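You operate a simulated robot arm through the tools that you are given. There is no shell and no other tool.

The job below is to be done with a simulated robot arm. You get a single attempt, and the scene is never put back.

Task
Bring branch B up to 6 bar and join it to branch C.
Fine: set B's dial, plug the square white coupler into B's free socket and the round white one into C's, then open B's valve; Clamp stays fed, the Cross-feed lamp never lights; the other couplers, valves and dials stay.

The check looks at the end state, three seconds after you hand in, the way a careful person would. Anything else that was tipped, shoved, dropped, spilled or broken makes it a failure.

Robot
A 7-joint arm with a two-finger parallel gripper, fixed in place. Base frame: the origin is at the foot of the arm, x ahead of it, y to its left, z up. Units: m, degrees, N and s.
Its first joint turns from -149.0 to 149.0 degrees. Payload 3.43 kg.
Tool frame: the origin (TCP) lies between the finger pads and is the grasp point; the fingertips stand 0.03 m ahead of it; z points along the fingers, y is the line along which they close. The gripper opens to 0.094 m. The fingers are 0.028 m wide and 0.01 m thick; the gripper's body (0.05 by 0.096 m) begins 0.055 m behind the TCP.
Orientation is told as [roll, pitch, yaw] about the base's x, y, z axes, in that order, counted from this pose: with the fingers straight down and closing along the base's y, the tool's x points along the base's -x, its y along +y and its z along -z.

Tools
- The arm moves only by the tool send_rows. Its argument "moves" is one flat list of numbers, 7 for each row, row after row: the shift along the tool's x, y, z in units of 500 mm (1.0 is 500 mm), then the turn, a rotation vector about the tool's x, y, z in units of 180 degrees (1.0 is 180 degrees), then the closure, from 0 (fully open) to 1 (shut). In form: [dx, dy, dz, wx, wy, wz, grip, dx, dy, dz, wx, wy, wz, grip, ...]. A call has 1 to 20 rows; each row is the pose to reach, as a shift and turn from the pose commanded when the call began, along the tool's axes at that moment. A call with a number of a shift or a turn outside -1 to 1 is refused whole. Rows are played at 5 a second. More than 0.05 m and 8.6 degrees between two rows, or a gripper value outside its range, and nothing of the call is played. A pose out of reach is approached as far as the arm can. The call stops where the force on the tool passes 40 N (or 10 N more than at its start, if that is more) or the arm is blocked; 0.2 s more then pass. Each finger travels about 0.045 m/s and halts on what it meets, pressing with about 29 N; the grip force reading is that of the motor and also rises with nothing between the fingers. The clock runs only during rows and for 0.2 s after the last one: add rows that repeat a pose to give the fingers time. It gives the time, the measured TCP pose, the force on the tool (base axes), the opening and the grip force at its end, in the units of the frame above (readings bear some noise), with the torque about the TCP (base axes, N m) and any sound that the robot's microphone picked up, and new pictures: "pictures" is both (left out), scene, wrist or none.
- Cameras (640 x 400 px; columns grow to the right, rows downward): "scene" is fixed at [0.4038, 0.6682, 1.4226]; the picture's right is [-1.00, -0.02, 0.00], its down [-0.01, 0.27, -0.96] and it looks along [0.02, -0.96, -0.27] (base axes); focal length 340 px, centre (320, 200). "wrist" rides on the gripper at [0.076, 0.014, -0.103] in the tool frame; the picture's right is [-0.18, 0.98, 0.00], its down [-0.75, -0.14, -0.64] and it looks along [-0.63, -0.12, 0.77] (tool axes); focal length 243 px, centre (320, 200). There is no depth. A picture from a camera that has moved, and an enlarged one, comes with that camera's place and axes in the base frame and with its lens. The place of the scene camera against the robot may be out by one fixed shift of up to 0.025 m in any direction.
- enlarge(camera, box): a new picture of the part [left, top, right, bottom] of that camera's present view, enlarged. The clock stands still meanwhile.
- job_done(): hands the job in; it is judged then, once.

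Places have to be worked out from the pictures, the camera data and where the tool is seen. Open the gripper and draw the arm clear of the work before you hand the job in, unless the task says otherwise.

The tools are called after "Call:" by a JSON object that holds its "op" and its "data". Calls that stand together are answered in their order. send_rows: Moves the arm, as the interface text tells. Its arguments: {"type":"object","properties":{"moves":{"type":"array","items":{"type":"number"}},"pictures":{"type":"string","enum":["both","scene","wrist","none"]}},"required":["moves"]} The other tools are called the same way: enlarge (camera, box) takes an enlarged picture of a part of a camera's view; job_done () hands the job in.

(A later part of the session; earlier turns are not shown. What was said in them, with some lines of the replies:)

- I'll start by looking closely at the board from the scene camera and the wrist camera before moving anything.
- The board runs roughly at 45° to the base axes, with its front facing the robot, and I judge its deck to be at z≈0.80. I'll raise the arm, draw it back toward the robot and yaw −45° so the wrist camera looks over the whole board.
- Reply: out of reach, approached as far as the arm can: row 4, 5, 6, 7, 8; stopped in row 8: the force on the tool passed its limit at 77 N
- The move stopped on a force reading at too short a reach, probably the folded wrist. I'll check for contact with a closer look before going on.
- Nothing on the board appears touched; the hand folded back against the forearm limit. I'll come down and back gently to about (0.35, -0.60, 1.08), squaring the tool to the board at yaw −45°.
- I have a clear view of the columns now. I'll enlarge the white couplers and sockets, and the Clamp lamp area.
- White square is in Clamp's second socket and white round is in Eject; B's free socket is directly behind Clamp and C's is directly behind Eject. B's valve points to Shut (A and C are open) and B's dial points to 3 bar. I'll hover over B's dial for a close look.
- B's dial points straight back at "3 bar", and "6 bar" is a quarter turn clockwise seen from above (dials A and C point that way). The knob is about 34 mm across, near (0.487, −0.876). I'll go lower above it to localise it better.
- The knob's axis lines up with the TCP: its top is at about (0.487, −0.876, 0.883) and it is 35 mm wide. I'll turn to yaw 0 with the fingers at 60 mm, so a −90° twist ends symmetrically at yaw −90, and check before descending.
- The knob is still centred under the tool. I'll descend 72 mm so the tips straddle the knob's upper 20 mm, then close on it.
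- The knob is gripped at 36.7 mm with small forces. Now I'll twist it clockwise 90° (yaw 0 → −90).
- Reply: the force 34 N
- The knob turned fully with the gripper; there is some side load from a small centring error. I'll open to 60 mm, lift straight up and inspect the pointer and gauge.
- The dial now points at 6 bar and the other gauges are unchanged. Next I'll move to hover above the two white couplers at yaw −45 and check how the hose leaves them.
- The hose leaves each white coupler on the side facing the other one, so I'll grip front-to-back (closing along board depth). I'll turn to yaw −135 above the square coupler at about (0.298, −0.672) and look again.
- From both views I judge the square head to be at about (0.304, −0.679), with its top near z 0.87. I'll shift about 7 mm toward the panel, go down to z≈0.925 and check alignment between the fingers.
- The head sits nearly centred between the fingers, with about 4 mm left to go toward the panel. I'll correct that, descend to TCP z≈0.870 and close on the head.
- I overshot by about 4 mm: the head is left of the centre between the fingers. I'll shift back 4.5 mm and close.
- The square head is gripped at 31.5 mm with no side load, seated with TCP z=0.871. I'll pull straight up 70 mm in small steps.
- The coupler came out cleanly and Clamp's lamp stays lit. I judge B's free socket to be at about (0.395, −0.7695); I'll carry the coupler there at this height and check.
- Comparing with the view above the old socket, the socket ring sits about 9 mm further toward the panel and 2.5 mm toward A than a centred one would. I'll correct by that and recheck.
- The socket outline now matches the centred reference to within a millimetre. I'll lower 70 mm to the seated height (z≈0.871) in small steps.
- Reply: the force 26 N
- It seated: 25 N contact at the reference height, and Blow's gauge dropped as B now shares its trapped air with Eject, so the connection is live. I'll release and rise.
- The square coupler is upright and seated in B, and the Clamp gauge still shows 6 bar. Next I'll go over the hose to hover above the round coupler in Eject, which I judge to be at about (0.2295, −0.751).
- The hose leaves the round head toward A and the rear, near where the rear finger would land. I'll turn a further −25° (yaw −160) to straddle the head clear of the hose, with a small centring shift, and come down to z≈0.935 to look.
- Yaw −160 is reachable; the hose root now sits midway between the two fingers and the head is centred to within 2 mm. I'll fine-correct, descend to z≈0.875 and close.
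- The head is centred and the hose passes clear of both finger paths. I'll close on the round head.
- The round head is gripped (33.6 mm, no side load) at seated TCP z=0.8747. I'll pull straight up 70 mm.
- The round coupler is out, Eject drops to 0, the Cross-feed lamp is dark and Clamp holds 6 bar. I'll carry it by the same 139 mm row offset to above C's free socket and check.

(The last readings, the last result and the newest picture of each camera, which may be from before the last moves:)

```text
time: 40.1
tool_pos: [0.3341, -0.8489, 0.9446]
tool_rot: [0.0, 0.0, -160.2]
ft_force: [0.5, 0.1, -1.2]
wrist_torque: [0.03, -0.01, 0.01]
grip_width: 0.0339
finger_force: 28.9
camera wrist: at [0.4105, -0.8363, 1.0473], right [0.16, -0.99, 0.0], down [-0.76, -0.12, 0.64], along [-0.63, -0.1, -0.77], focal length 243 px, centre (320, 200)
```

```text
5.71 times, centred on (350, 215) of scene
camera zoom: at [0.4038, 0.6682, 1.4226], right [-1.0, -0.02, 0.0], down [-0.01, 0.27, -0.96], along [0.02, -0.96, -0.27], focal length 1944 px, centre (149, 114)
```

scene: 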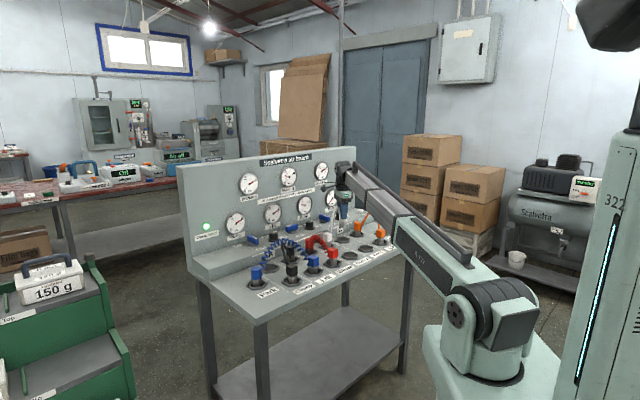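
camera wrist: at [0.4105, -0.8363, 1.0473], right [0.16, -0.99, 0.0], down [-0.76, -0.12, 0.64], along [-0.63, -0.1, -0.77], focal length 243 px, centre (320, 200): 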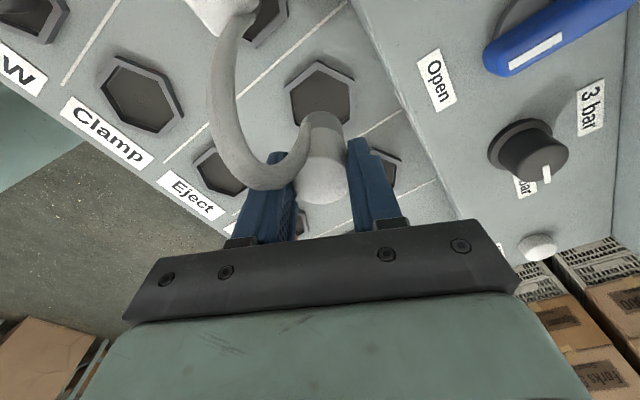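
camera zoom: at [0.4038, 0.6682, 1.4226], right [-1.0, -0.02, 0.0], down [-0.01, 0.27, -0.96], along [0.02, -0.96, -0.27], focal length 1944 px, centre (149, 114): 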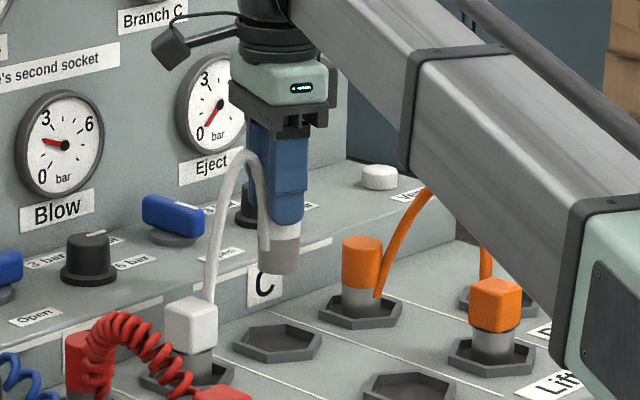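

The socket outline matches the centred reference view. I'll lower 70 mm to the seated height (z≈0.875).

Call:
{"op": "send_rows", "data": {"moves": [0, 0, 0.03, 0, 0, 0, 0.75, 0, 0, 0.06, 0, 0, 0, 0.75, 0, 0, 0.085, 0, 0, 0, 0.75, 0, 0, 0.105, 0, 0, 0, 0.75, 0, 0, 0.12, 0, 0, 0, 0.75, 0, 0, 0.132, 0, 0, 0, 0.75, 0, 0, 0.14, 0, 0, 0, 0.75, 0, 0, 0.14, 0, 0, 0, 0.75]}}

Call:
{"op": "enlarge", "data": {"camera": "wrist", "box": [240, 80, 400, 200]}}

Call:
{"op": "enlarge", "data": {"camera": "scene", "box": [220, 150, 400, 260]}}

```text
time: 41.9
tool_pos: [0.334, -0.8478, 0.8747]
tool_rot: [0.0, 0.1, -160.0]
ft_force: [1.2, 0.0, 2.7]
wrist_torque: [0.02, -0.03, -0.01]
grip_width: 0.0338
finger_force: 28.5
camera wrist: at [0.4099, -0.8352, 0.978], right [0.16, -0.99, 0.0], down [-0.76, -0.12, 0.64], along [-0.63, -0.1, -0.77], focal length 243 px, centre (320, 200)
```

scene: 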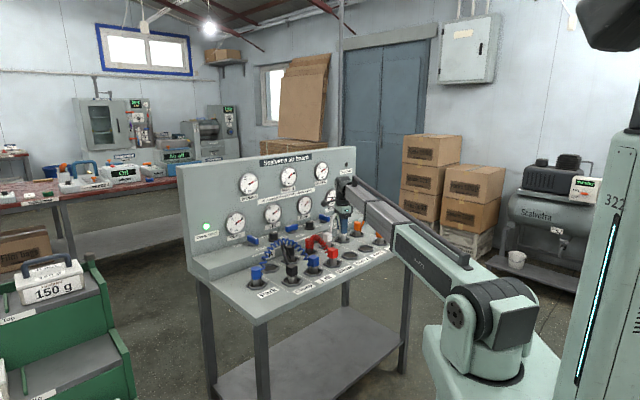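
wrist: 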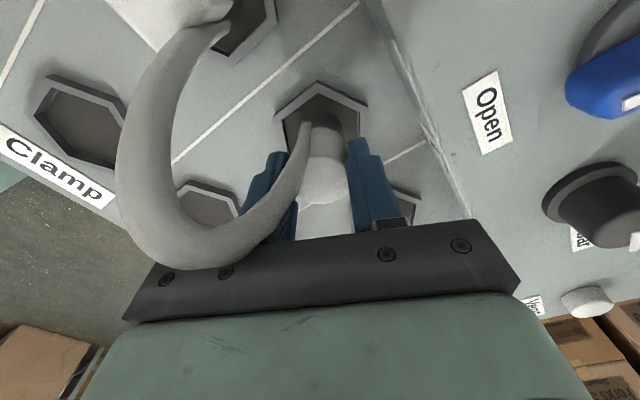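

```text
3.33 times, centred on (320, 140) of wrist
camera zoom: at [0.4099, -0.8352, 0.978], right [0.16, -0.99, 0.0], down [-0.76, -0.12, 0.64], along [-0.63, -0.1, -0.77], focal length 809 px, centre (320, 400)
```

zoom: 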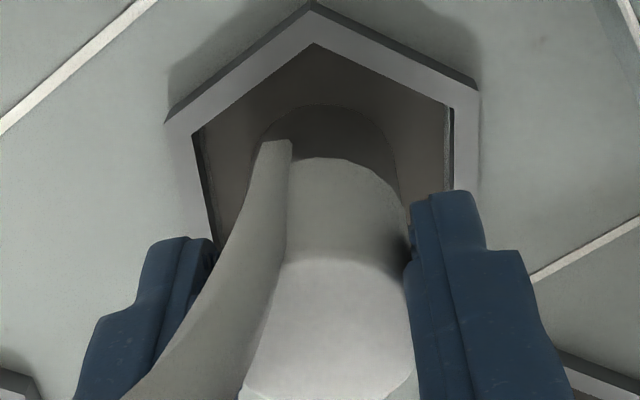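

```text
3.56 times, centred on (310, 205) of scene
camera zoom: at [0.4038, 0.6682, 1.4226], right [-1.0, -0.02, 0.0], down [-0.01, 0.27, -0.96], along [0.02, -0.96, -0.27], focal length 1210 px, centre (356, 182)
```

zoom: 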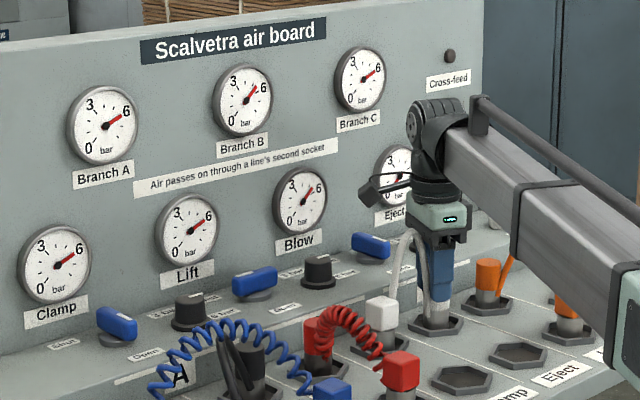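

B and Blow are climbing toward 6 bar from C, so the joint is live, and the Cross-feed lamp stays dark. I'll press 1 mm more to be sure it is seated, then open modestly and lift straight off.

Call:
{"op": "send_rows", "data": {"moves": [0, 0, 0.002, 0, 0, 0, 0.75, 0, 0, 0.002, 0, 0, 0, 0.75, 0, 0, 0.0, 0, 0, 0, 0.75, 0, 0, 0.0, 0, 0, 0, 0.6, 0, 0, 0.0, 0, 0, 0, 0.47, 0, 0, 0.0, 0, 0, 0, 0.47, 0, 0, 0.0, 0, 0, 0, 0.47, 0, 0, -0.03, 0, 0, 0, 0.47, 0, 0, -0.08, 0, 0, 0, 0.47, 0, 0, -0.14, 0, 0, 0, 0.47, 0, 0, -0.2, 0, 0, 0, 0.47, 0, 0, -0.26, 0, 0, 0, 0.47, 0, 0, -0.26, 0, 0, 0, 0.47]}}

Call:
{"op": "enlarge", "data": {"camera": "scene", "box": [220, 150, 400, 260]}}

Call:
{"op": "enlarge", "data": {"camera": "scene", "box": [310, 200, 390, 260]}}

```text
time: 44.7
tool_pos: [0.3336, -0.8498, 1.0057]
tool_rot: [0.0, 0.0, -160.1]
ft_force: [-0.2, 0.2, 0.1]
wrist_torque: [0.02, 0.0, 0.04]
grip_width: 0.0501
finger_force: 0.1
camera wrist: at [0.4093, -0.8365, 1.1087], right [0.16, -0.99, 0.0], down [-0.76, -0.12, 0.64], along [-0.63, -0.1, -0.77], focal length 243 px, centre (320, 200)
```

scene: 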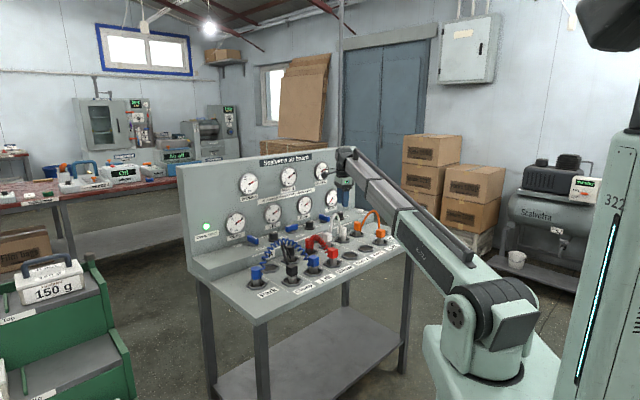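
wrist: 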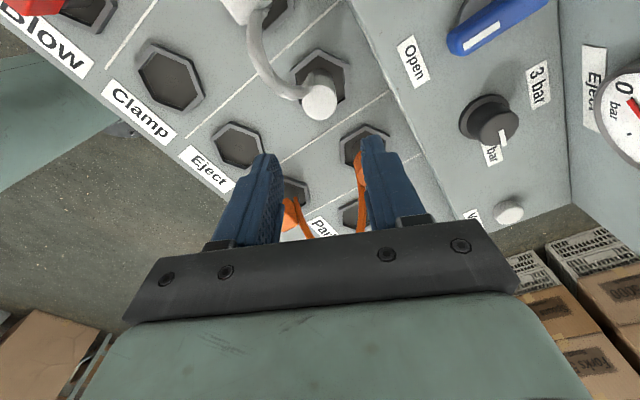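

```text
3.56 times, centred on (310, 205) of scene
camera zoom: at [0.4038, 0.6682, 1.4226], right [-1.0, -0.02, 0.0], down [-0.01, 0.27, -0.96], along [0.02, -0.96, -0.27], focal length 1210 px, centre (356, 182)
```

zoom: 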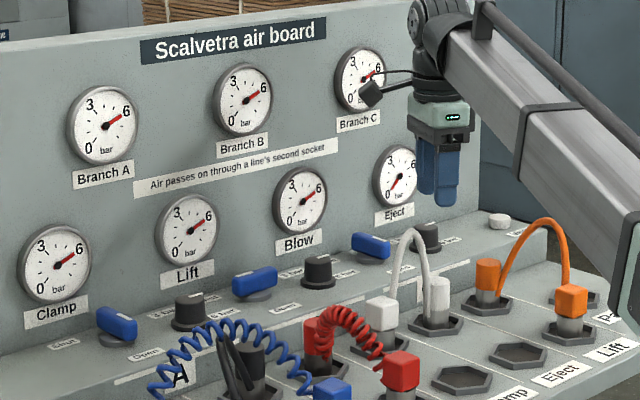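

```text
6.67 times, centred on (350, 230) of scene
camera zoom: at [0.4038, 0.6682, 1.4226], right [-1.0, -0.02, 0.0], down [-0.01, 0.27, -0.96], along [0.02, -0.96, -0.27], focal length 2268 px, centre (120, 0)
```

zoom: 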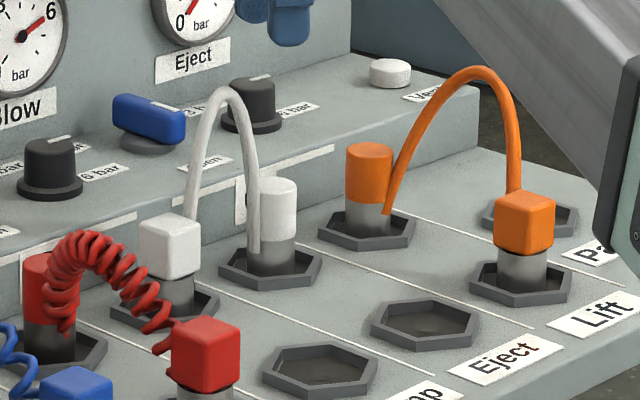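

Both white couplers are upright in B and C, all gauges but Eject read 6 bar, and Cross-feed is dark. Now for B's valve: its handle points at Shut (toward A) and needs 90° counter-clockwise to point at Open (front). I'll hover over it at yaw −135.

Call:
{"op": "send_rows", "data": {"moves": [0.05, 0.01, -0.02, 0, 0, -0.02, 0.45, 0.12, 0.023, -0.02, 0, 0, -0.045, 0.4, 0.2, 0.038, -0.02, 0, 0, -0.07, 0.36, 0.28, 0.054, -0.02, 0, 0, -0.095, 0.36, 0.36, 0.069, 0.0, 0, 0, -0.12, 0.36, 0.432, 0.083, 0.02, 0, 0, -0.139, 0.36, 0.432, 0.083, 0.04, 0, 0, -0.139, 0.36, 0.432, 0.083, 0.04, 0, 0, -0.139, 0.36]}}

Call:
{"op": "enlarge", "data": {"camera": "wrist", "box": [220, 50, 420, 200]}}

Call:
{"op": "enlarge", "data": {"camera": "scene", "box": [260, 170, 360, 240]}}

```text
time: 46.5
tool_pos: [0.5527, -0.8153, 0.9834]
tool_rot: [0.0, 0.0, -135.2]
ft_force: [-0.3, 0.8, -0.3]
wrist_torque: [-0.01, 0.02, 0.01]
grip_width: 0.0602
finger_force: 0.0
camera wrist: at [0.6158, -0.7711, 1.0871], right [0.56, -0.83, 0.0], down [-0.63, -0.43, 0.64], along [-0.53, -0.36, -0.77], focal length 243 px, centre (320, 200)
```

scene: 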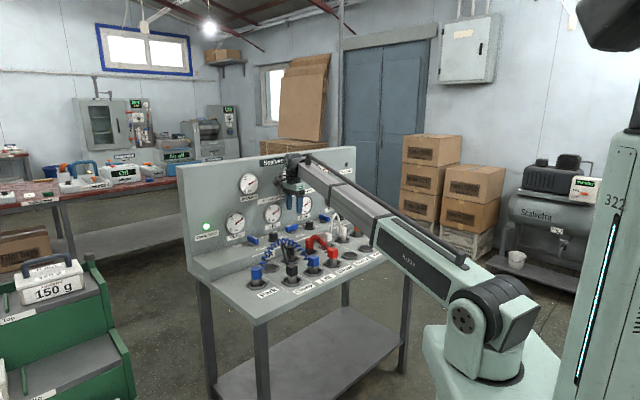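
wrist: 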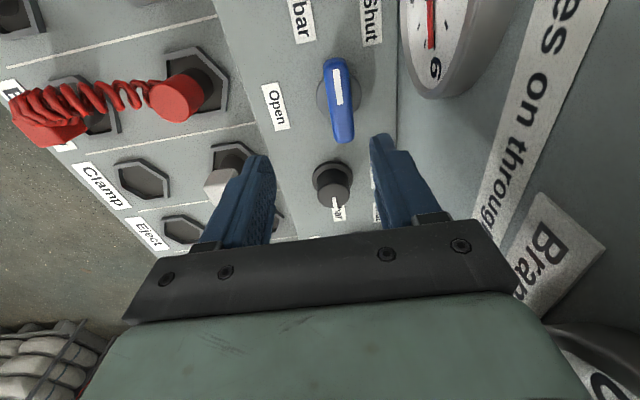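

```text
2.67 times, centred on (320, 125) of wrist
camera zoom: at [0.6158, -0.7711, 1.0871], right [0.56, -0.83, 0.0], down [-0.63, -0.43, 0.64], along [-0.53, -0.36, -0.77], focal length 647 px, centre (320, 400)
```

zoom: 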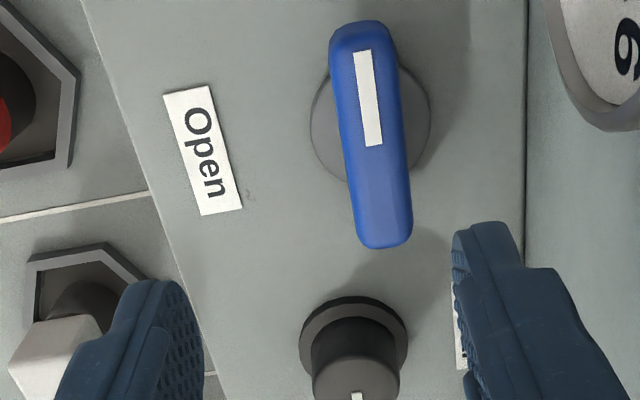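

```text
5.71 times, centred on (310, 205) of scene
camera zoom: at [0.4038, 0.6682, 1.4226], right [-1.0, -0.02, 0.0], down [-0.01, 0.27, -0.96], along [0.02, -0.96, -0.27], focal length 1944 px, centre (377, 171)
```

zoom: 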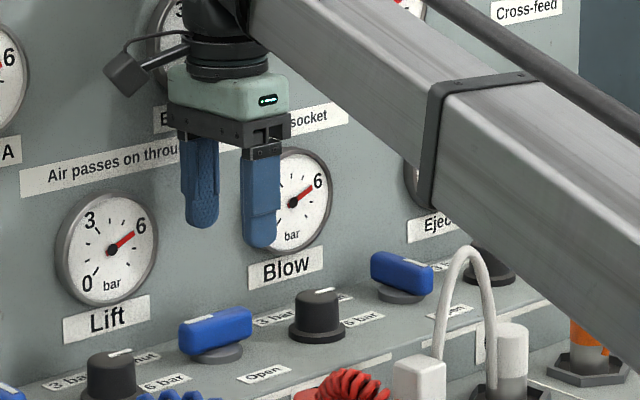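

The handle's centre appears deeper than the dials, at about depth 0.985 (0.571, −0.822), leaving only about 55 mm to the panel. I'll lean the hand 14° toward the robot so its body stays clear of the panel and gauges, centre over the handle and go down to z≈0.945 to look.

Call:
{"op": "send_rows", "data": {"moves": [0.003, 0.008, 0.01, -0.02, 0, 0, 0.36, 0.008, 0.017, 0.03, -0.04, 0, 0, 0.36, 0.012, 0.026, 0.05, -0.06, 0, 0, 0.36, 0.015, 0.035, 0.076, -0.0778, 0, 0, 0.36, 0.015, 0.035, 0.076, -0.0778, 0, 0, 0.36]}}

Call:
{"op": "enlarge", "data": {"camera": "wrist", "box": [220, 50, 420, 200]}}

Call:
{"op": "enlarge", "data": {"camera": "scene", "box": [250, 150, 350, 230]}}

```text
time: 47.7
tool_pos: [0.5689, -0.8199, 0.9462]
tool_rot: [14.0, 0.0, -135.1]
ft_force: [-0.9, -0.4, 0.0]
wrist_torque: [0.0, 0.02, 0.01]
grip_width: 0.0603
finger_force: 0.1
camera wrist: at [0.6145, -0.7596, 1.0501], right [0.54, -0.81, 0.24], down [-0.74, -0.32, 0.59], along [-0.4, -0.5, -0.77], focal length 243 px, centre (320, 200)
```

scene: 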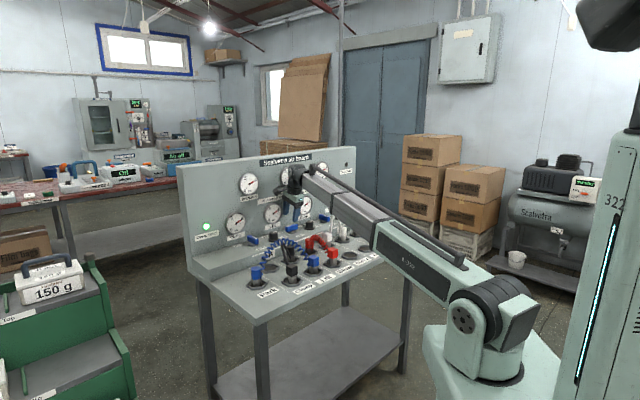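
wrist: 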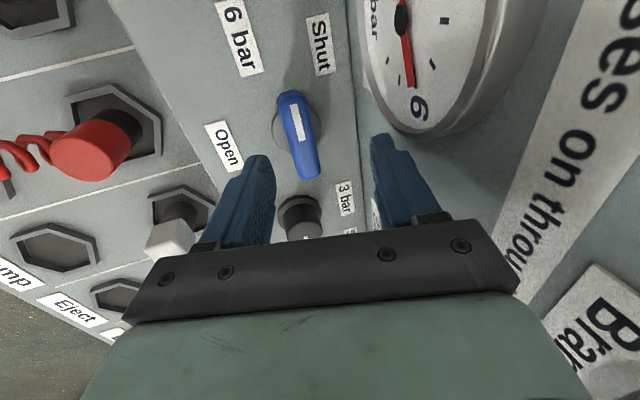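

```text
2.67 times, centred on (320, 125) of wrist
camera zoom: at [0.6145, -0.7596, 1.0501], right [0.54, -0.81, 0.24], down [-0.74, -0.32, 0.59], along [-0.4, -0.5, -0.77], focal length 647 px, centre (320, 400)
```

zoom: 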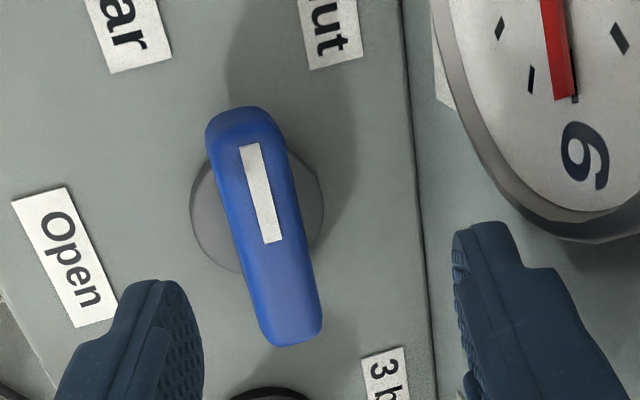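

```text
5.00 times, centred on (300, 190) of scene
camera zoom: at [0.4038, 0.6682, 1.4226], right [-1.0, -0.02, 0.0], down [-0.01, 0.27, -0.96], along [0.02, -0.96, -0.27], focal length 1701 px, centre (420, 250)
```

zoom: 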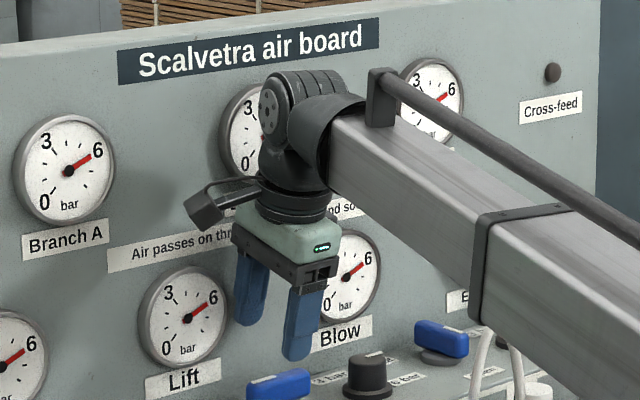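

Two views agree on the handle's centre at about (0.569, −0.823), with its top at z≈0.875. I'll narrow the fingers to 45 mm and lower along the vertical to TCP z≈0.892, offset slightly for the lean.

Call:
{"op": "send_rows", "data": {"moves": [-0.004, -0.008, 0.02, 0, 0, 0, 0.45, -0.004, -0.016, 0.05, 0, 0, 0, 0.52, -0.004, -0.024, 0.075, 0, 0, 0, 0.52, -0.004, -0.029, 0.092, 0, 0, 0, 0.52, -0.004, -0.032, 0.1034, 0, 0, 0, 0.52, -0.004, -0.032, 0.1034, 0, 0, 0, 0.52]}}

Call:
{"op": "enlarge", "data": {"camera": "wrist", "box": [220, 70, 420, 220]}}

Call:
{"op": "enlarge", "data": {"camera": "scene", "box": [260, 180, 340, 240]}}

```text
time: 49.1
tool_pos: [0.565, -0.8203, 0.8925]
tool_rot: [13.9, 0.1, -135.1]
ft_force: [0.0, -0.1, -0.1]
wrist_torque: [-0.02, 0.01, -0.01]
grip_width: 0.0452
finger_force: 0.0
camera wrist: at [0.6108, -0.759, 0.9962], right [0.54, -0.81, 0.24], down [-0.74, -0.32, 0.59], along [-0.4, -0.5, -0.77], focal length 243 px, centre (320, 200)
```

scene: 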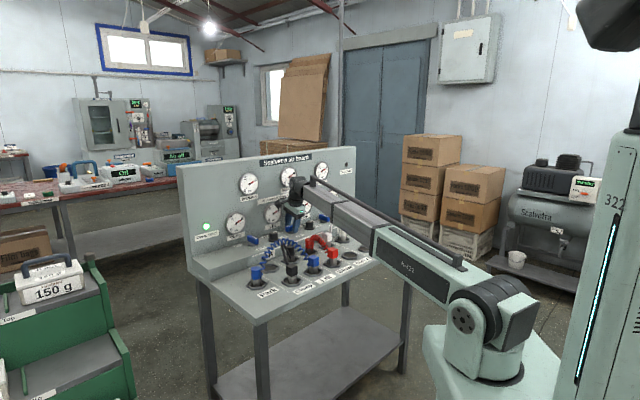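
wrist: 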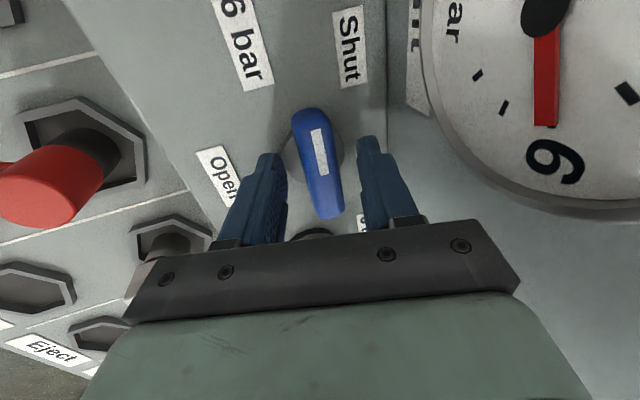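

```text
2.67 times, centred on (320, 145) of wrist
camera zoom: at [0.6108, -0.759, 0.9962], right [0.54, -0.81, 0.24], down [-0.74, -0.32, 0.59], along [-0.4, -0.5, -0.77], focal length 647 px, centre (320, 347)
```

zoom: 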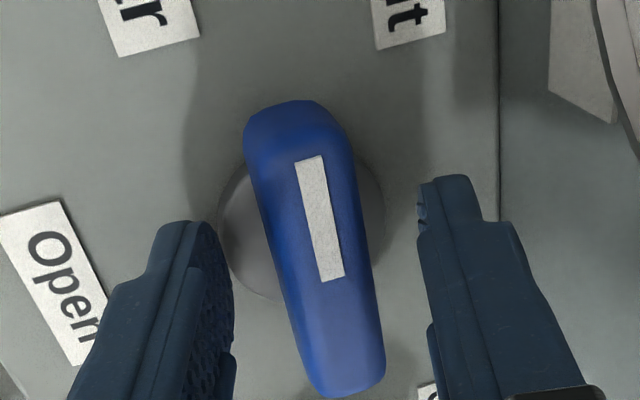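

```text
6.67 times, centred on (300, 210) of scene
camera zoom: at [0.4038, 0.6682, 1.4226], right [-1.0, -0.02, 0.0], down [-0.01, 0.27, -0.96], along [0.02, -0.96, -0.27], focal length 2268 px, centre (453, 133)
```

zoom: 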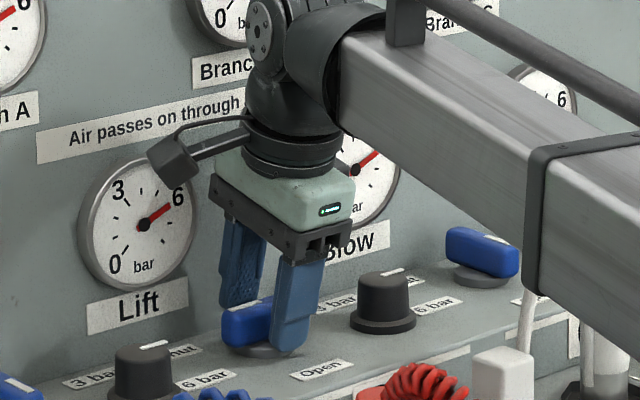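

The fingers straddle the handle, clear of the ledge and panel. I'll close on it.

Call:
{"op": "send_rows", "data": {"moves": [0, 0, 0.003, 0, 0, 0, 0.52, 0, 0, 0.003, 0, 0, 0, 0.7, 0, 0, 0.003, 0, 0, 0, 0.85, 0, 0, 0.003, 0, 0, 0, 0.9, 0, 0, 0.003, 0, 0, 0, 0.9]}}

Call:
{"op": "enlarge", "data": {"camera": "wrist", "box": [220, 70, 420, 220]}}

Call:
{"op": "enlarge", "data": {"camera": "scene", "box": [260, 180, 340, 240]}}

```text
time: 50.3
tool_pos: [0.5659, -0.8212, 0.8917]
tool_rot: [14.0, 0.0, -135.2]
ft_force: [-2.4, 1.9, 8.7]
wrist_torque: [0.59, 0.56, 0.09]
grip_width: 0.025
finger_force: 44.8
camera wrist: at [0.6107, -0.7594, 0.9952], right [0.54, -0.81, 0.24], down [-0.74, -0.32, 0.59], along [-0.4, -0.5, -0.77], focal length 243 px, centre (320, 200)
```

scene: 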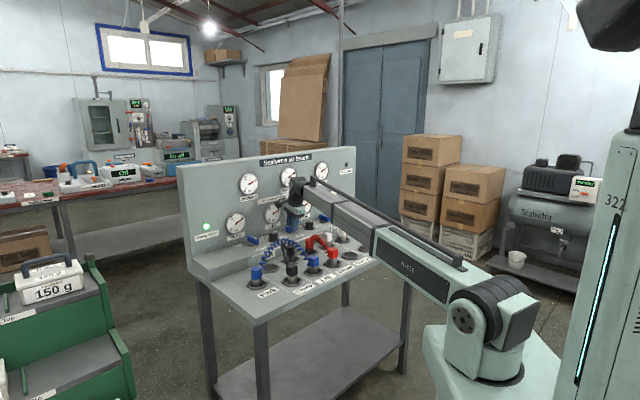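
wrist: 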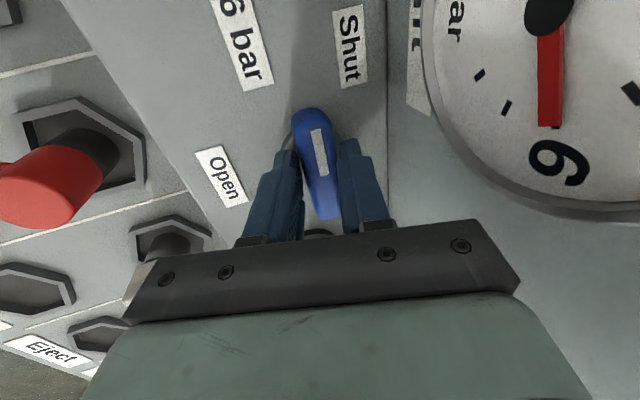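

```text
2.67 times, centred on (320, 145) of wrist
camera zoom: at [0.6107, -0.7594, 0.9952], right [0.54, -0.81, 0.24], down [-0.74, -0.32, 0.59], along [-0.4, -0.5, -0.77], focal length 647 px, centre (320, 347)
```

zoom: 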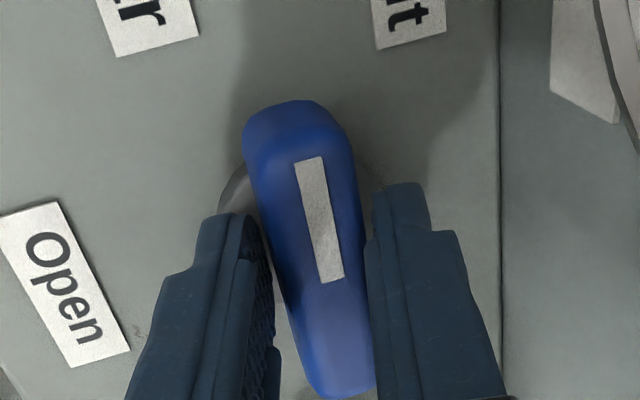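

```text
6.67 times, centred on (300, 210) of scene
camera zoom: at [0.4038, 0.6682, 1.4226], right [-1.0, -0.02, 0.0], down [-0.01, 0.27, -0.96], along [0.02, -0.96, -0.27], focal length 2268 px, centre (453, 133)
```

zoom: 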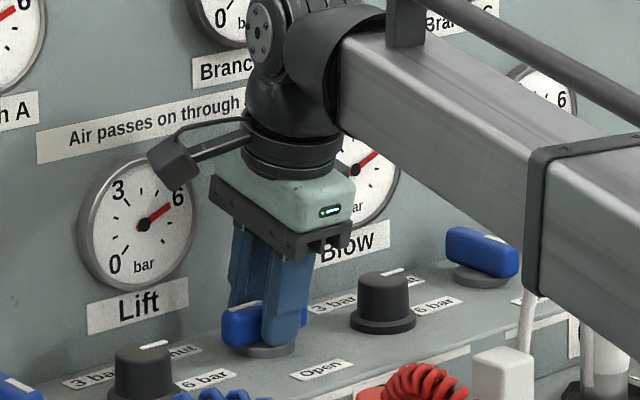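

The handle is gripped at 25 mm. I'll rotate 45° counter-clockwise about the valve axis first (the TCP traces a small arc because of the lean), then check.

Call:
{"op": "send_rows", "data": {"moves": [-0.0016, 0.0001, 0, 0, 0.0101, -0.0404, 0.9, -0.0032, 0.0004, 0.0001, 0, 0.0202, -0.0809, 0.9, -0.0047, 0.0009, 0.0002, 0, 0.0303, -0.1213, 0.9, -0.0061, 0.0016, 0.0004, 0, 0.0403, -0.1617, 0.9, -0.0074, 0.0024, 0.0006, 0, 0.0504, -0.2021, 0.9, -0.0086, 0.0035, 0.0009, 0, 0.0605, -0.2426, 0.9, -0.0086, 0.0035, 0.0009, 0, 0.0605, -0.2426, 0.9]}}

Call:
{"op": "enlarge", "data": {"camera": "wrist", "box": [220, 70, 420, 220]}}

Call:
{"op": "enlarge", "data": {"camera": "scene", "box": [260, 180, 340, 240]}}

```text
time: 51.9
tool_pos: [0.5621, -0.8242, 0.892]
tool_rot: [14.0, 0.1, -90.0]
ft_force: [-9.3, 12.0, 13.7]
wrist_torque: [0.14, 1.21, 0.01]
grip_width: 0.025
finger_force: 44.6
camera wrist: at [0.5511, -0.7479, 0.9953], right [0.95, -0.18, 0.24], down [-0.29, -0.75, 0.59], along [0.07, -0.63, -0.77], focal length 243 px, centre (320, 200)
```

scene: 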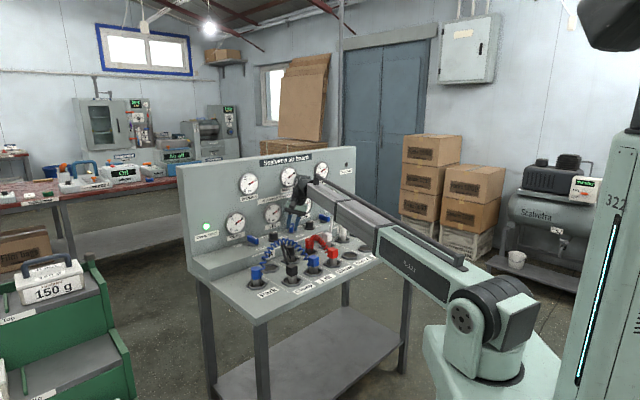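
wrist: 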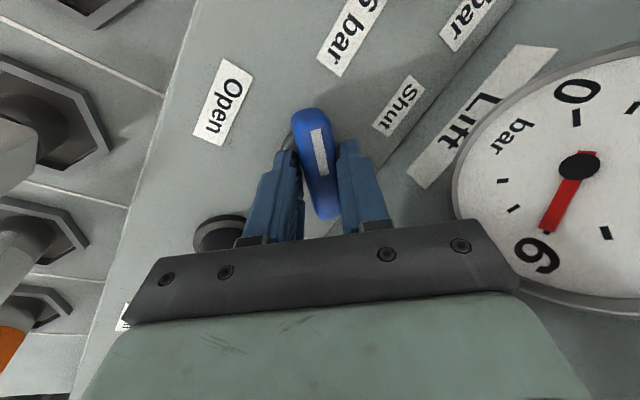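

```text
2.67 times, centred on (320, 145) of wrist
camera zoom: at [0.5511, -0.7479, 0.9953], right [0.95, -0.18, 0.24], down [-0.29, -0.75, 0.59], along [0.07, -0.63, -0.77], focal length 647 px, centre (320, 347)
```

zoom: 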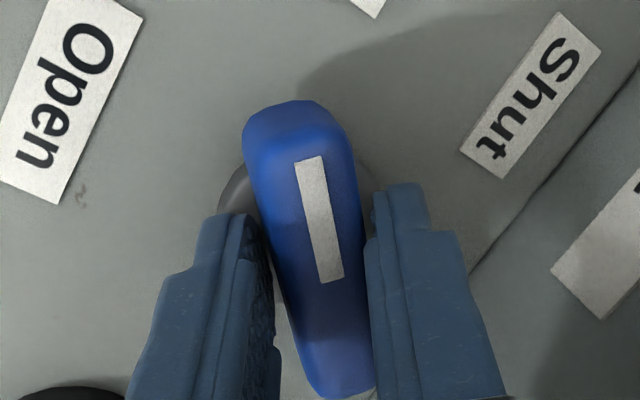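

```text
6.67 times, centred on (300, 210) of scene
camera zoom: at [0.4038, 0.6682, 1.4226], right [-1.0, -0.02, 0.0], down [-0.01, 0.27, -0.96], along [0.02, -0.96, -0.27], focal length 2268 px, centre (453, 133)
```

zoom: 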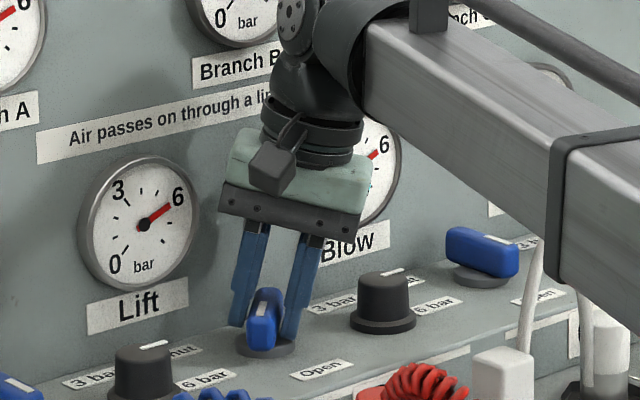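

The handle is turning with the grip; there is about 15 N of side load toward the robot. I'll finish the remaining 45° with a slightly shallower arc to ease it.

Call:
{"op": "send_rows", "data": {"moves": [-0.001, 0.0001, 0, 0, 0.0101, -0.0404, 0.9, -0.002, 0.0002, 0, 0, 0.0202, -0.0809, 0.9, -0.003, 0.0003, 0, 0, 0.0303, -0.1213, 0.9, -0.004, 0.0004, 0, 0, 0.0403, -0.1617, 0.9, -0.005, 0.0005, 0, 0, 0.0504, -0.2021, 0.9, -0.0058, 0.0006, 0, 0, 0.0605, -0.2426, 0.9, -0.0058, 0.0006, 0, 0, 0.0605, -0.2426, 0.9]}}

Call:
{"op": "enlarge", "data": {"camera": "wrist", "box": [220, 70, 420, 220]}}

Call:
{"op": "enlarge", "data": {"camera": "scene", "box": [260, 180, 340, 240]}}

```text
time: 53.5
tool_pos: [0.5632, -0.828, 0.8921]
tool_rot: [14.0, -0.1, -45.0]
ft_force: [-15.1, 4.3, 12.7]
wrist_torque: [-0.03, 1.4, 0.06]
grip_width: 0.025
finger_force: 45.2
camera wrist: at [0.5009, -0.7817, 0.9952], right [0.8, 0.54, 0.24], down [0.33, -0.74, 0.59], along [0.5, -0.4, -0.77], focal length 243 px, centre (320, 200)
```

scene: 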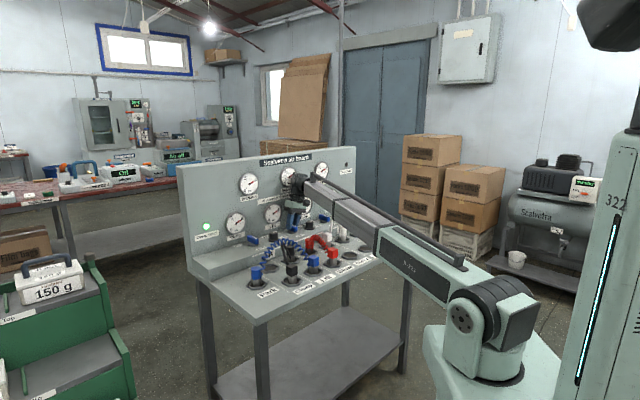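
wrist: 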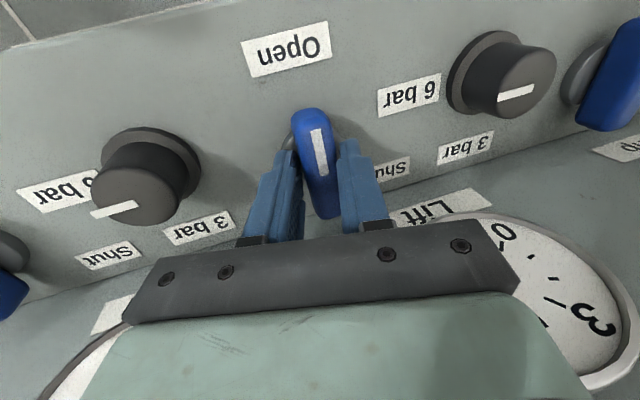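

```text
2.67 times, centred on (320, 145) of wrist
camera zoom: at [0.5009, -0.7817, 0.9952], right [0.8, 0.54, 0.24], down [0.33, -0.74, 0.59], along [0.5, -0.4, -0.77], focal length 647 px, centre (320, 347)
```

zoom: 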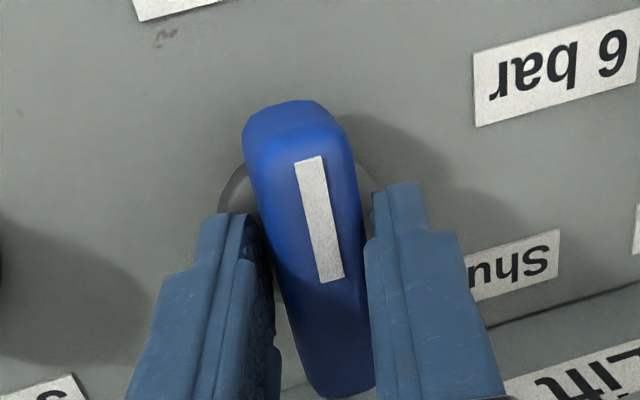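

```text
6.67 times, centred on (300, 210) of scene
camera zoom: at [0.4038, 0.6682, 1.4226], right [-1.0, -0.02, 0.0], down [-0.01, 0.27, -0.96], along [0.02, -0.96, -0.27], focal length 2268 px, centre (453, 133)
```

zoom: 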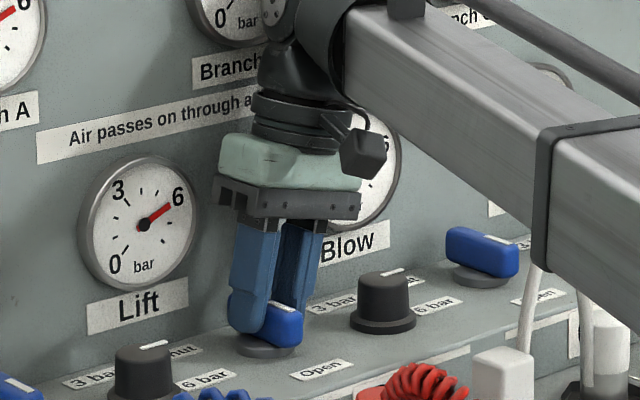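

The handle now points at Open. I'll release, lift straight up, and level the tool.

Call:
{"op": "send_rows", "data": {"moves": [0, 0, 0, 0, 0, 0, 0.7, 0, 0, 0, 0, 0, 0, 0.5, 0, 0, 0, 0, 0, 0, 0.5, 0, 0, 0, 0, 0, 0, 0.5, 0, 0.0073, -0.0291, 0, 0, 0, 0.5, 0, 0.0194, -0.0776, 0, 0, 0, 0.5, 0, 0.034, -0.136, 0, 0, 0, 0.5, 0, 0.0484, -0.194, 0, 0, 0, 0.5, 0, 0.0484, -0.194, 0, 0, 0, 0.5]}}

Call:
{"op": "enlarge", "data": {"camera": "wrist", "box": [220, 50, 420, 200]}}

Call:
{"op": "enlarge", "data": {"camera": "scene", "box": [220, 150, 400, 260]}}

```text
time: 55.2
tool_pos: [0.5629, -0.8248, 0.9596]
tool_rot: [13.9, 1.0, -45.1]
ft_force: [3.4, -3.2, -16.4]
wrist_torque: [0.91, 0.8, 0.09]
grip_width: 0.047
finger_force: 0.0
stopped in row 8: the force on the tool passed its limit at 68 N (the readings are from after the stop); the commanded pose is now the measured one
camera wrist: at [0.5026, -0.7808, 1.0641], right [0.81, 0.54, 0.23], down [0.33, -0.75, 0.58], along [0.49, -0.39, -0.78], focal length 243 px, centre (320, 200)
```

scene: 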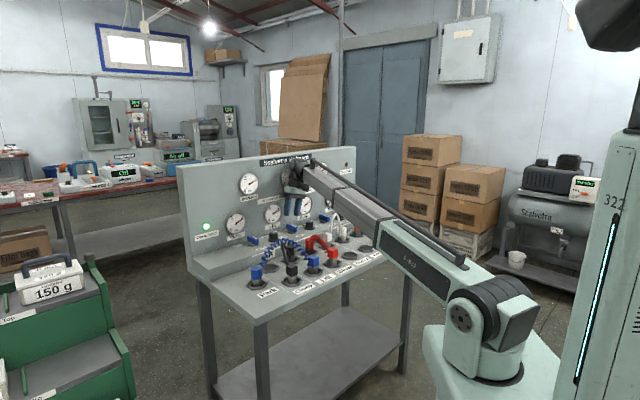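
wrist: 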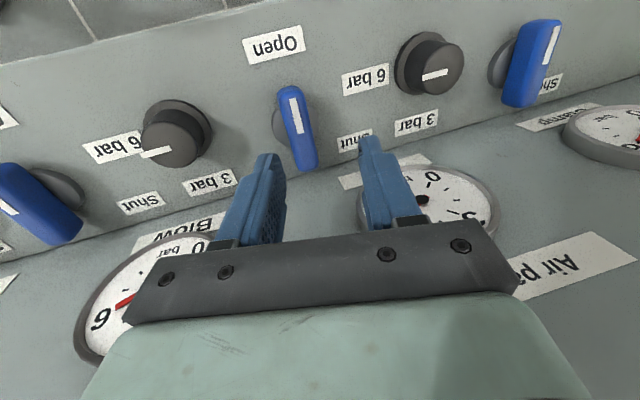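

```text
2.67 times, centred on (320, 125) of wrist
camera zoom: at [0.5026, -0.7808, 1.0641], right [0.81, 0.54, 0.23], down [0.33, -0.75, 0.58], along [0.49, -0.39, -0.78], focal length 647 px, centre (320, 400)
```

zoom: 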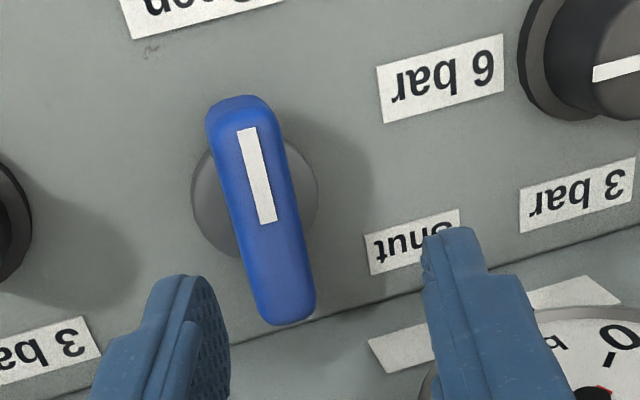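

```text
3.56 times, centred on (310, 205) of scene
camera zoom: at [0.4038, 0.6682, 1.4226], right [-1.0, -0.02, 0.0], down [-0.01, 0.27, -0.96], along [0.02, -0.96, -0.27], focal length 1210 px, centre (356, 182)
```

zoom: 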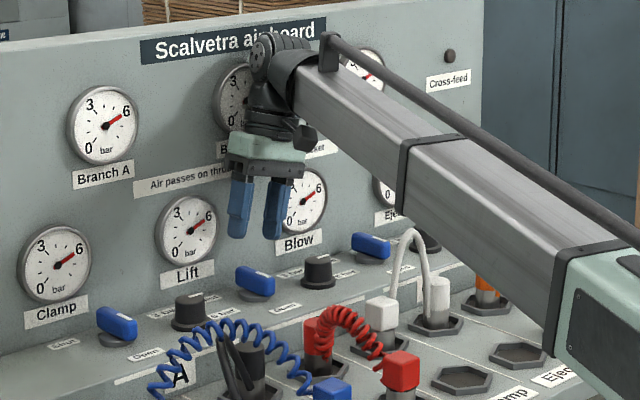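

The handle points squarely at Open and Branch B and Blow read 6 bar. The lift stopped because the wrist apparently touched the underside of the Branch B gauge, so I'll ease down 6 mm, retreat toward the robot, then rise and level.

Call:
{"op": "send_rows", "data": {"moves": [0, -0.003, 0.0116, 0, 0, 0, 0.5, 0.03, -0.003, 0.0116, 0, 0, 0, 0.5, 0.08, -0.003, 0.0116, 0, 0, 0, 0.5, 0.13, 0.0, 0.0, 0.02, 0, 0, 0.5, 0.18, 0.01, -0.03, 0.045, -0.003, 0, 0.5, 0.23, 0.02, -0.07, 0.07, -0.005, 0, 0.5, 0.28, 0.029, -0.1, 0.077, -0.005, 0, 0.5, 0.28, 0.029, -0.1, 0.077, -0.005, 0, 0.5]}}

Call:
{"op": "enlarge", "data": {"camera": "scene", "box": [180, 140, 420, 300]}}

Call:
{"op": "enlarge", "data": {"camera": "wrist", "box": [160, 0, 480, 200]}}

Call:
{"op": "enlarge", "data": {"camera": "scene", "box": [220, 150, 340, 225]}}

```text
time: 57.0
tool_pos: [0.4659, -0.7252, 1.0174]
tool_rot: [0.0, -0.1, -45.0]
ft_force: [0.7, 0.2, -0.9]
wrist_torque: [0.0, 0.03, 0.0]
grip_width: 0.0472
finger_force: 0.1
camera wrist: at [0.4216, -0.6609, 1.1195], right [0.83, 0.56, 0.0], down [0.43, -0.63, 0.64], along [0.36, -0.53, -0.77], focal length 243 px, centre (320, 200)
```

scene: 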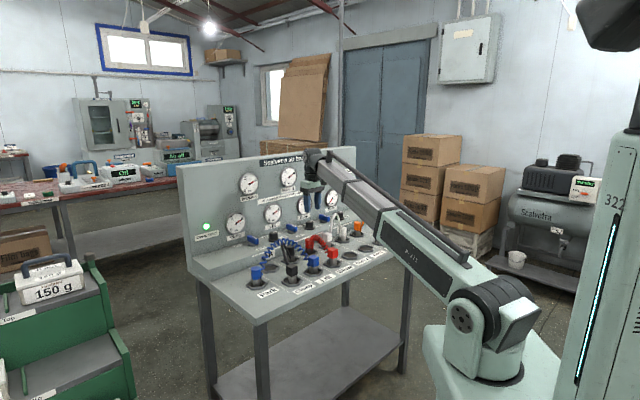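
wrist: 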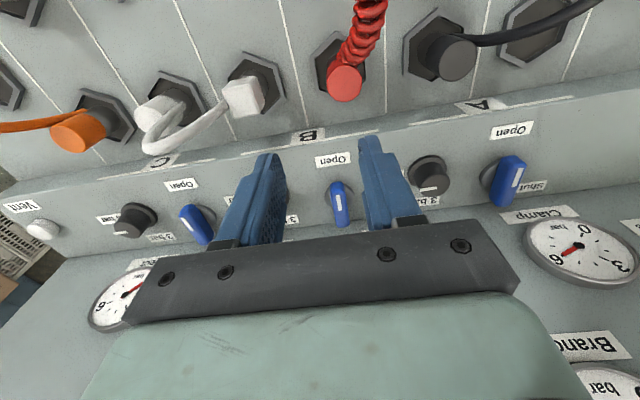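

```text
2.50 times, centred on (300, 220) of scene
camera zoom: at [0.4038, 0.6682, 1.4226], right [-1.0, -0.02, 0.0], down [-0.01, 0.27, -0.96], along [0.02, -0.96, -0.27], focal length 851 px, centre (370, 150)
```

zoom: 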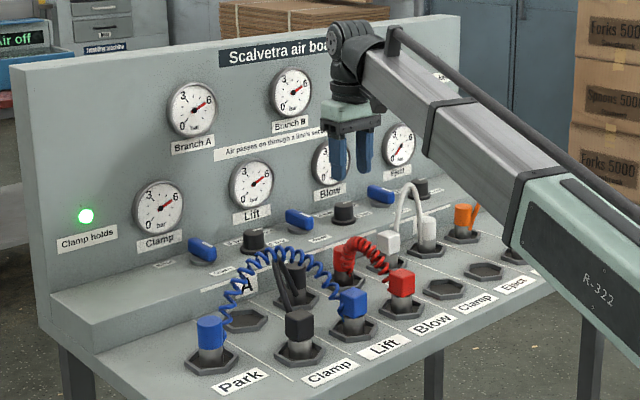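

```text
2.00 times, centred on (320, 100) of wrist
camera zoom: at [0.4216, -0.6609, 1.1195], right [0.83, 0.56, 0.0], down [0.43, -0.63, 0.64], along [0.36, -0.53, -0.77], focal length 485 px, centre (320, 400)
```

zoom: 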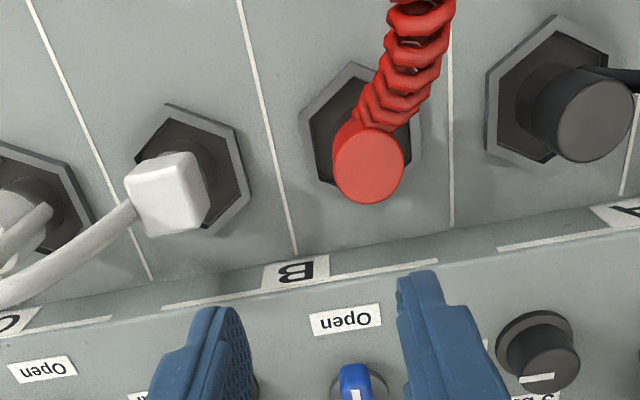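

```text
5.33 times, centred on (280, 188) of scene
camera zoom: at [0.4038, 0.6682, 1.4226], right [-1.0, -0.02, 0.0], down [-0.01, 0.27, -0.96], along [0.02, -0.96, -0.27], focal length 1814 px, centre (533, 267)
```

zoom: 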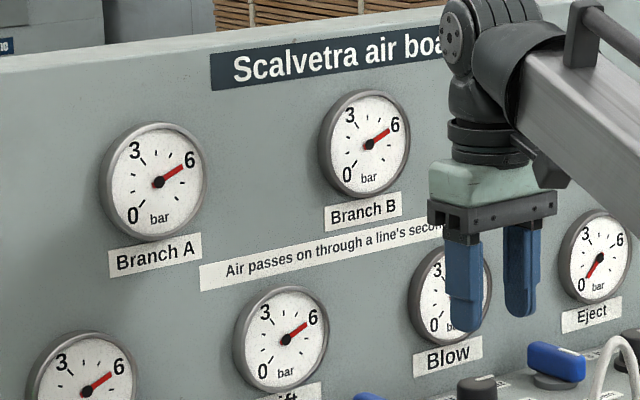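

Everything reads right: A, B, C, Clamp, Lift and Blow are at 6 bar and the Clamp lamp is lit. I'll open the gripper and draw the arm back clear of the board, then make a final check.

Call:
{"op": "send_rows", "data": {"moves": [0.05, 0.004, -0.03, 0, 0, 0, 0.4, 0.12, 0.01, -0.06, 0, 0, 0, 0.2, 0.19, 0.016, -0.09, 0, 0, 0, 0, 0.26, 0.022, -0.11, 0, 0, 0, 0, 0.327, 0.027, -0.12, 0, 0, 0, 0, 0.327, 0.027, -0.12, 0, 0, 0, 0]}}

Call:
{"op": "enlarge", "data": {"camera": "scene", "box": [220, 140, 400, 250]}}

Call:
{"op": "enlarge", "data": {"camera": "scene", "box": [260, 190, 360, 260]}}

Call:
{"op": "enlarge", "data": {"camera": "wrist", "box": [60, 0, 640, 250]}}

```text
time: 58.4
tool_pos: [0.3597, -0.6016, 1.0758]
tool_rot: [0.0, -0.1, -45.1]
ft_force: [0.5, 0.1, -0.6]
wrist_torque: [-0.03, -0.02, -0.03]
grip_width: 0.0941
finger_force: 0.1
camera wrist: at [0.3162, -0.537, 1.1784], right [0.83, 0.56, 0.0], down [0.43, -0.63, 0.64], along [0.36, -0.53, -0.77], focal length 243 px, centre (320, 200)
```

scene: 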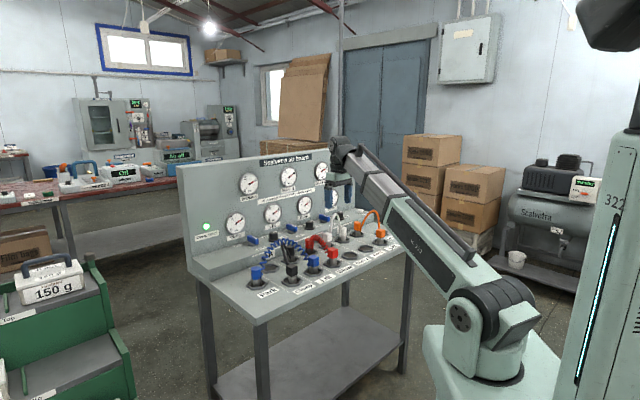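
wrist: 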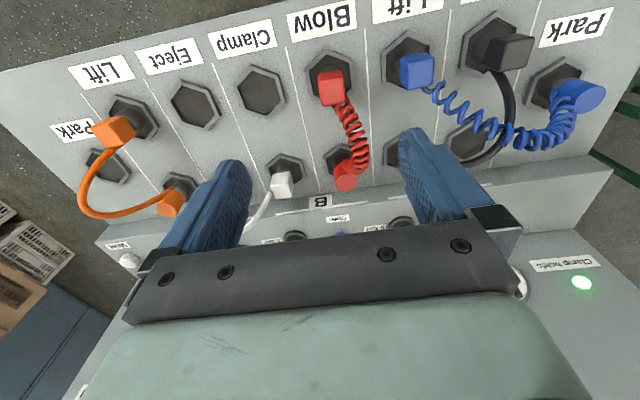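

```text
3.56 times, centred on (310, 195) of scene
camera zoom: at [0.4038, 0.6682, 1.4226], right [-1.0, -0.02, 0.0], down [-0.01, 0.27, -0.96], along [0.02, -0.96, -0.27], focal length 1210 px, centre (356, 218)
```

zoom: 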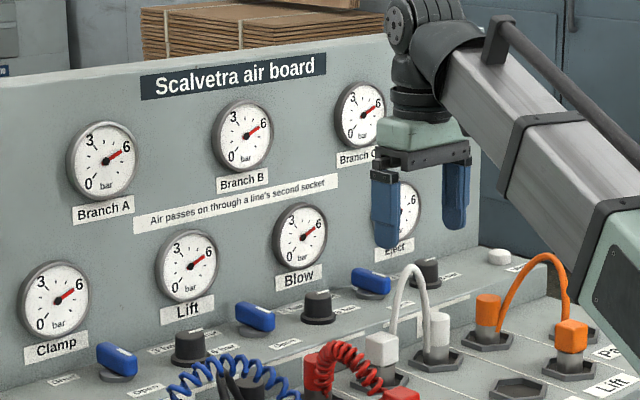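

```text
5.71 times, centred on (310, 225) of scene
camera zoom: at [0.4038, 0.6682, 1.4226], right [-1.0, -0.02, 0.0], down [-0.01, 0.27, -0.96], along [0.02, -0.96, -0.27], focal length 1944 px, centre (377, 57)
```

zoom: 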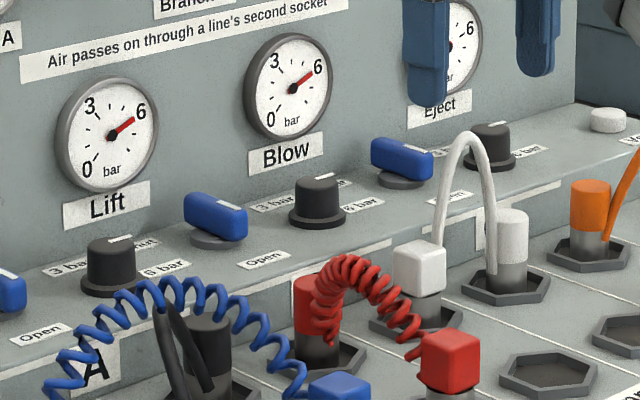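

```text
1.10 times, centred on (350, 125) of wrist
camera zoom: at [0.3162, -0.537, 1.1784], right [0.83, 0.56, 0.0], down [0.43, -0.63, 0.64], along [0.36, -0.53, -0.77], focal length 268 px, centre (287, 283)
```

zoom: 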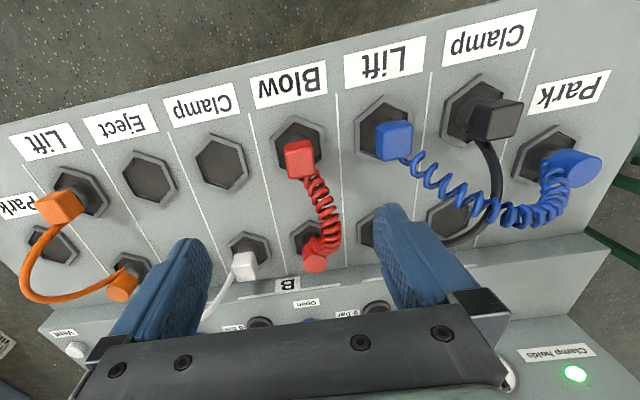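

All is in place: B's dial is at 6 bar, the square white coupler is in B and the round one in C, and B's valve is open. Clamp is still fed, the Cross-feed lamp was dark whenever I could see it, and the other parts look unchanged. The gripper is open and clear of the board, so I'm handing the job in.

Call:
{"op": "job_done", "data": {}}

```text
The job is handed in.
```

I set branch B to 6 bar, joined it to branch C, and handed the job in. In the last pictures Branch A, B and C, Clamp, Lift and Blow all read 6 bar.

- **Dial:** B's dial is turned from 3 bar to 6 bar.
- **Couplers:** the square white coupler is in B's free socket and the round white one is in C's.
- **Valve:** B's valve is open. I opened it last, after both couplers were plugged in.
- **Clamp:** its gauge stayed at 6 bar, and its lamp was lit every time I could see it.
- **Cross-feed lamp:** it was dark in every picture that showed it. The arm hid it in some pictures, including the last ones.
- **Eject:** it now reads 0 bar, because the white hose used to feed it from Clamp.

While lifting off B's valve, the arm stopped on a 68 N force. I think the wrist touched the underside of the Branch B gauge. I eased down and backed away, and the gauge still reads normally with no visible mark. An earlier stop at 77 N came while I was positioning for a first look at the board. The hand had folded back against the forearm, and I saw no sign it touched the board.

The other couplers, valves and dials look unchanged in the final pictures. The gripper is open and the arm is clear of the board.
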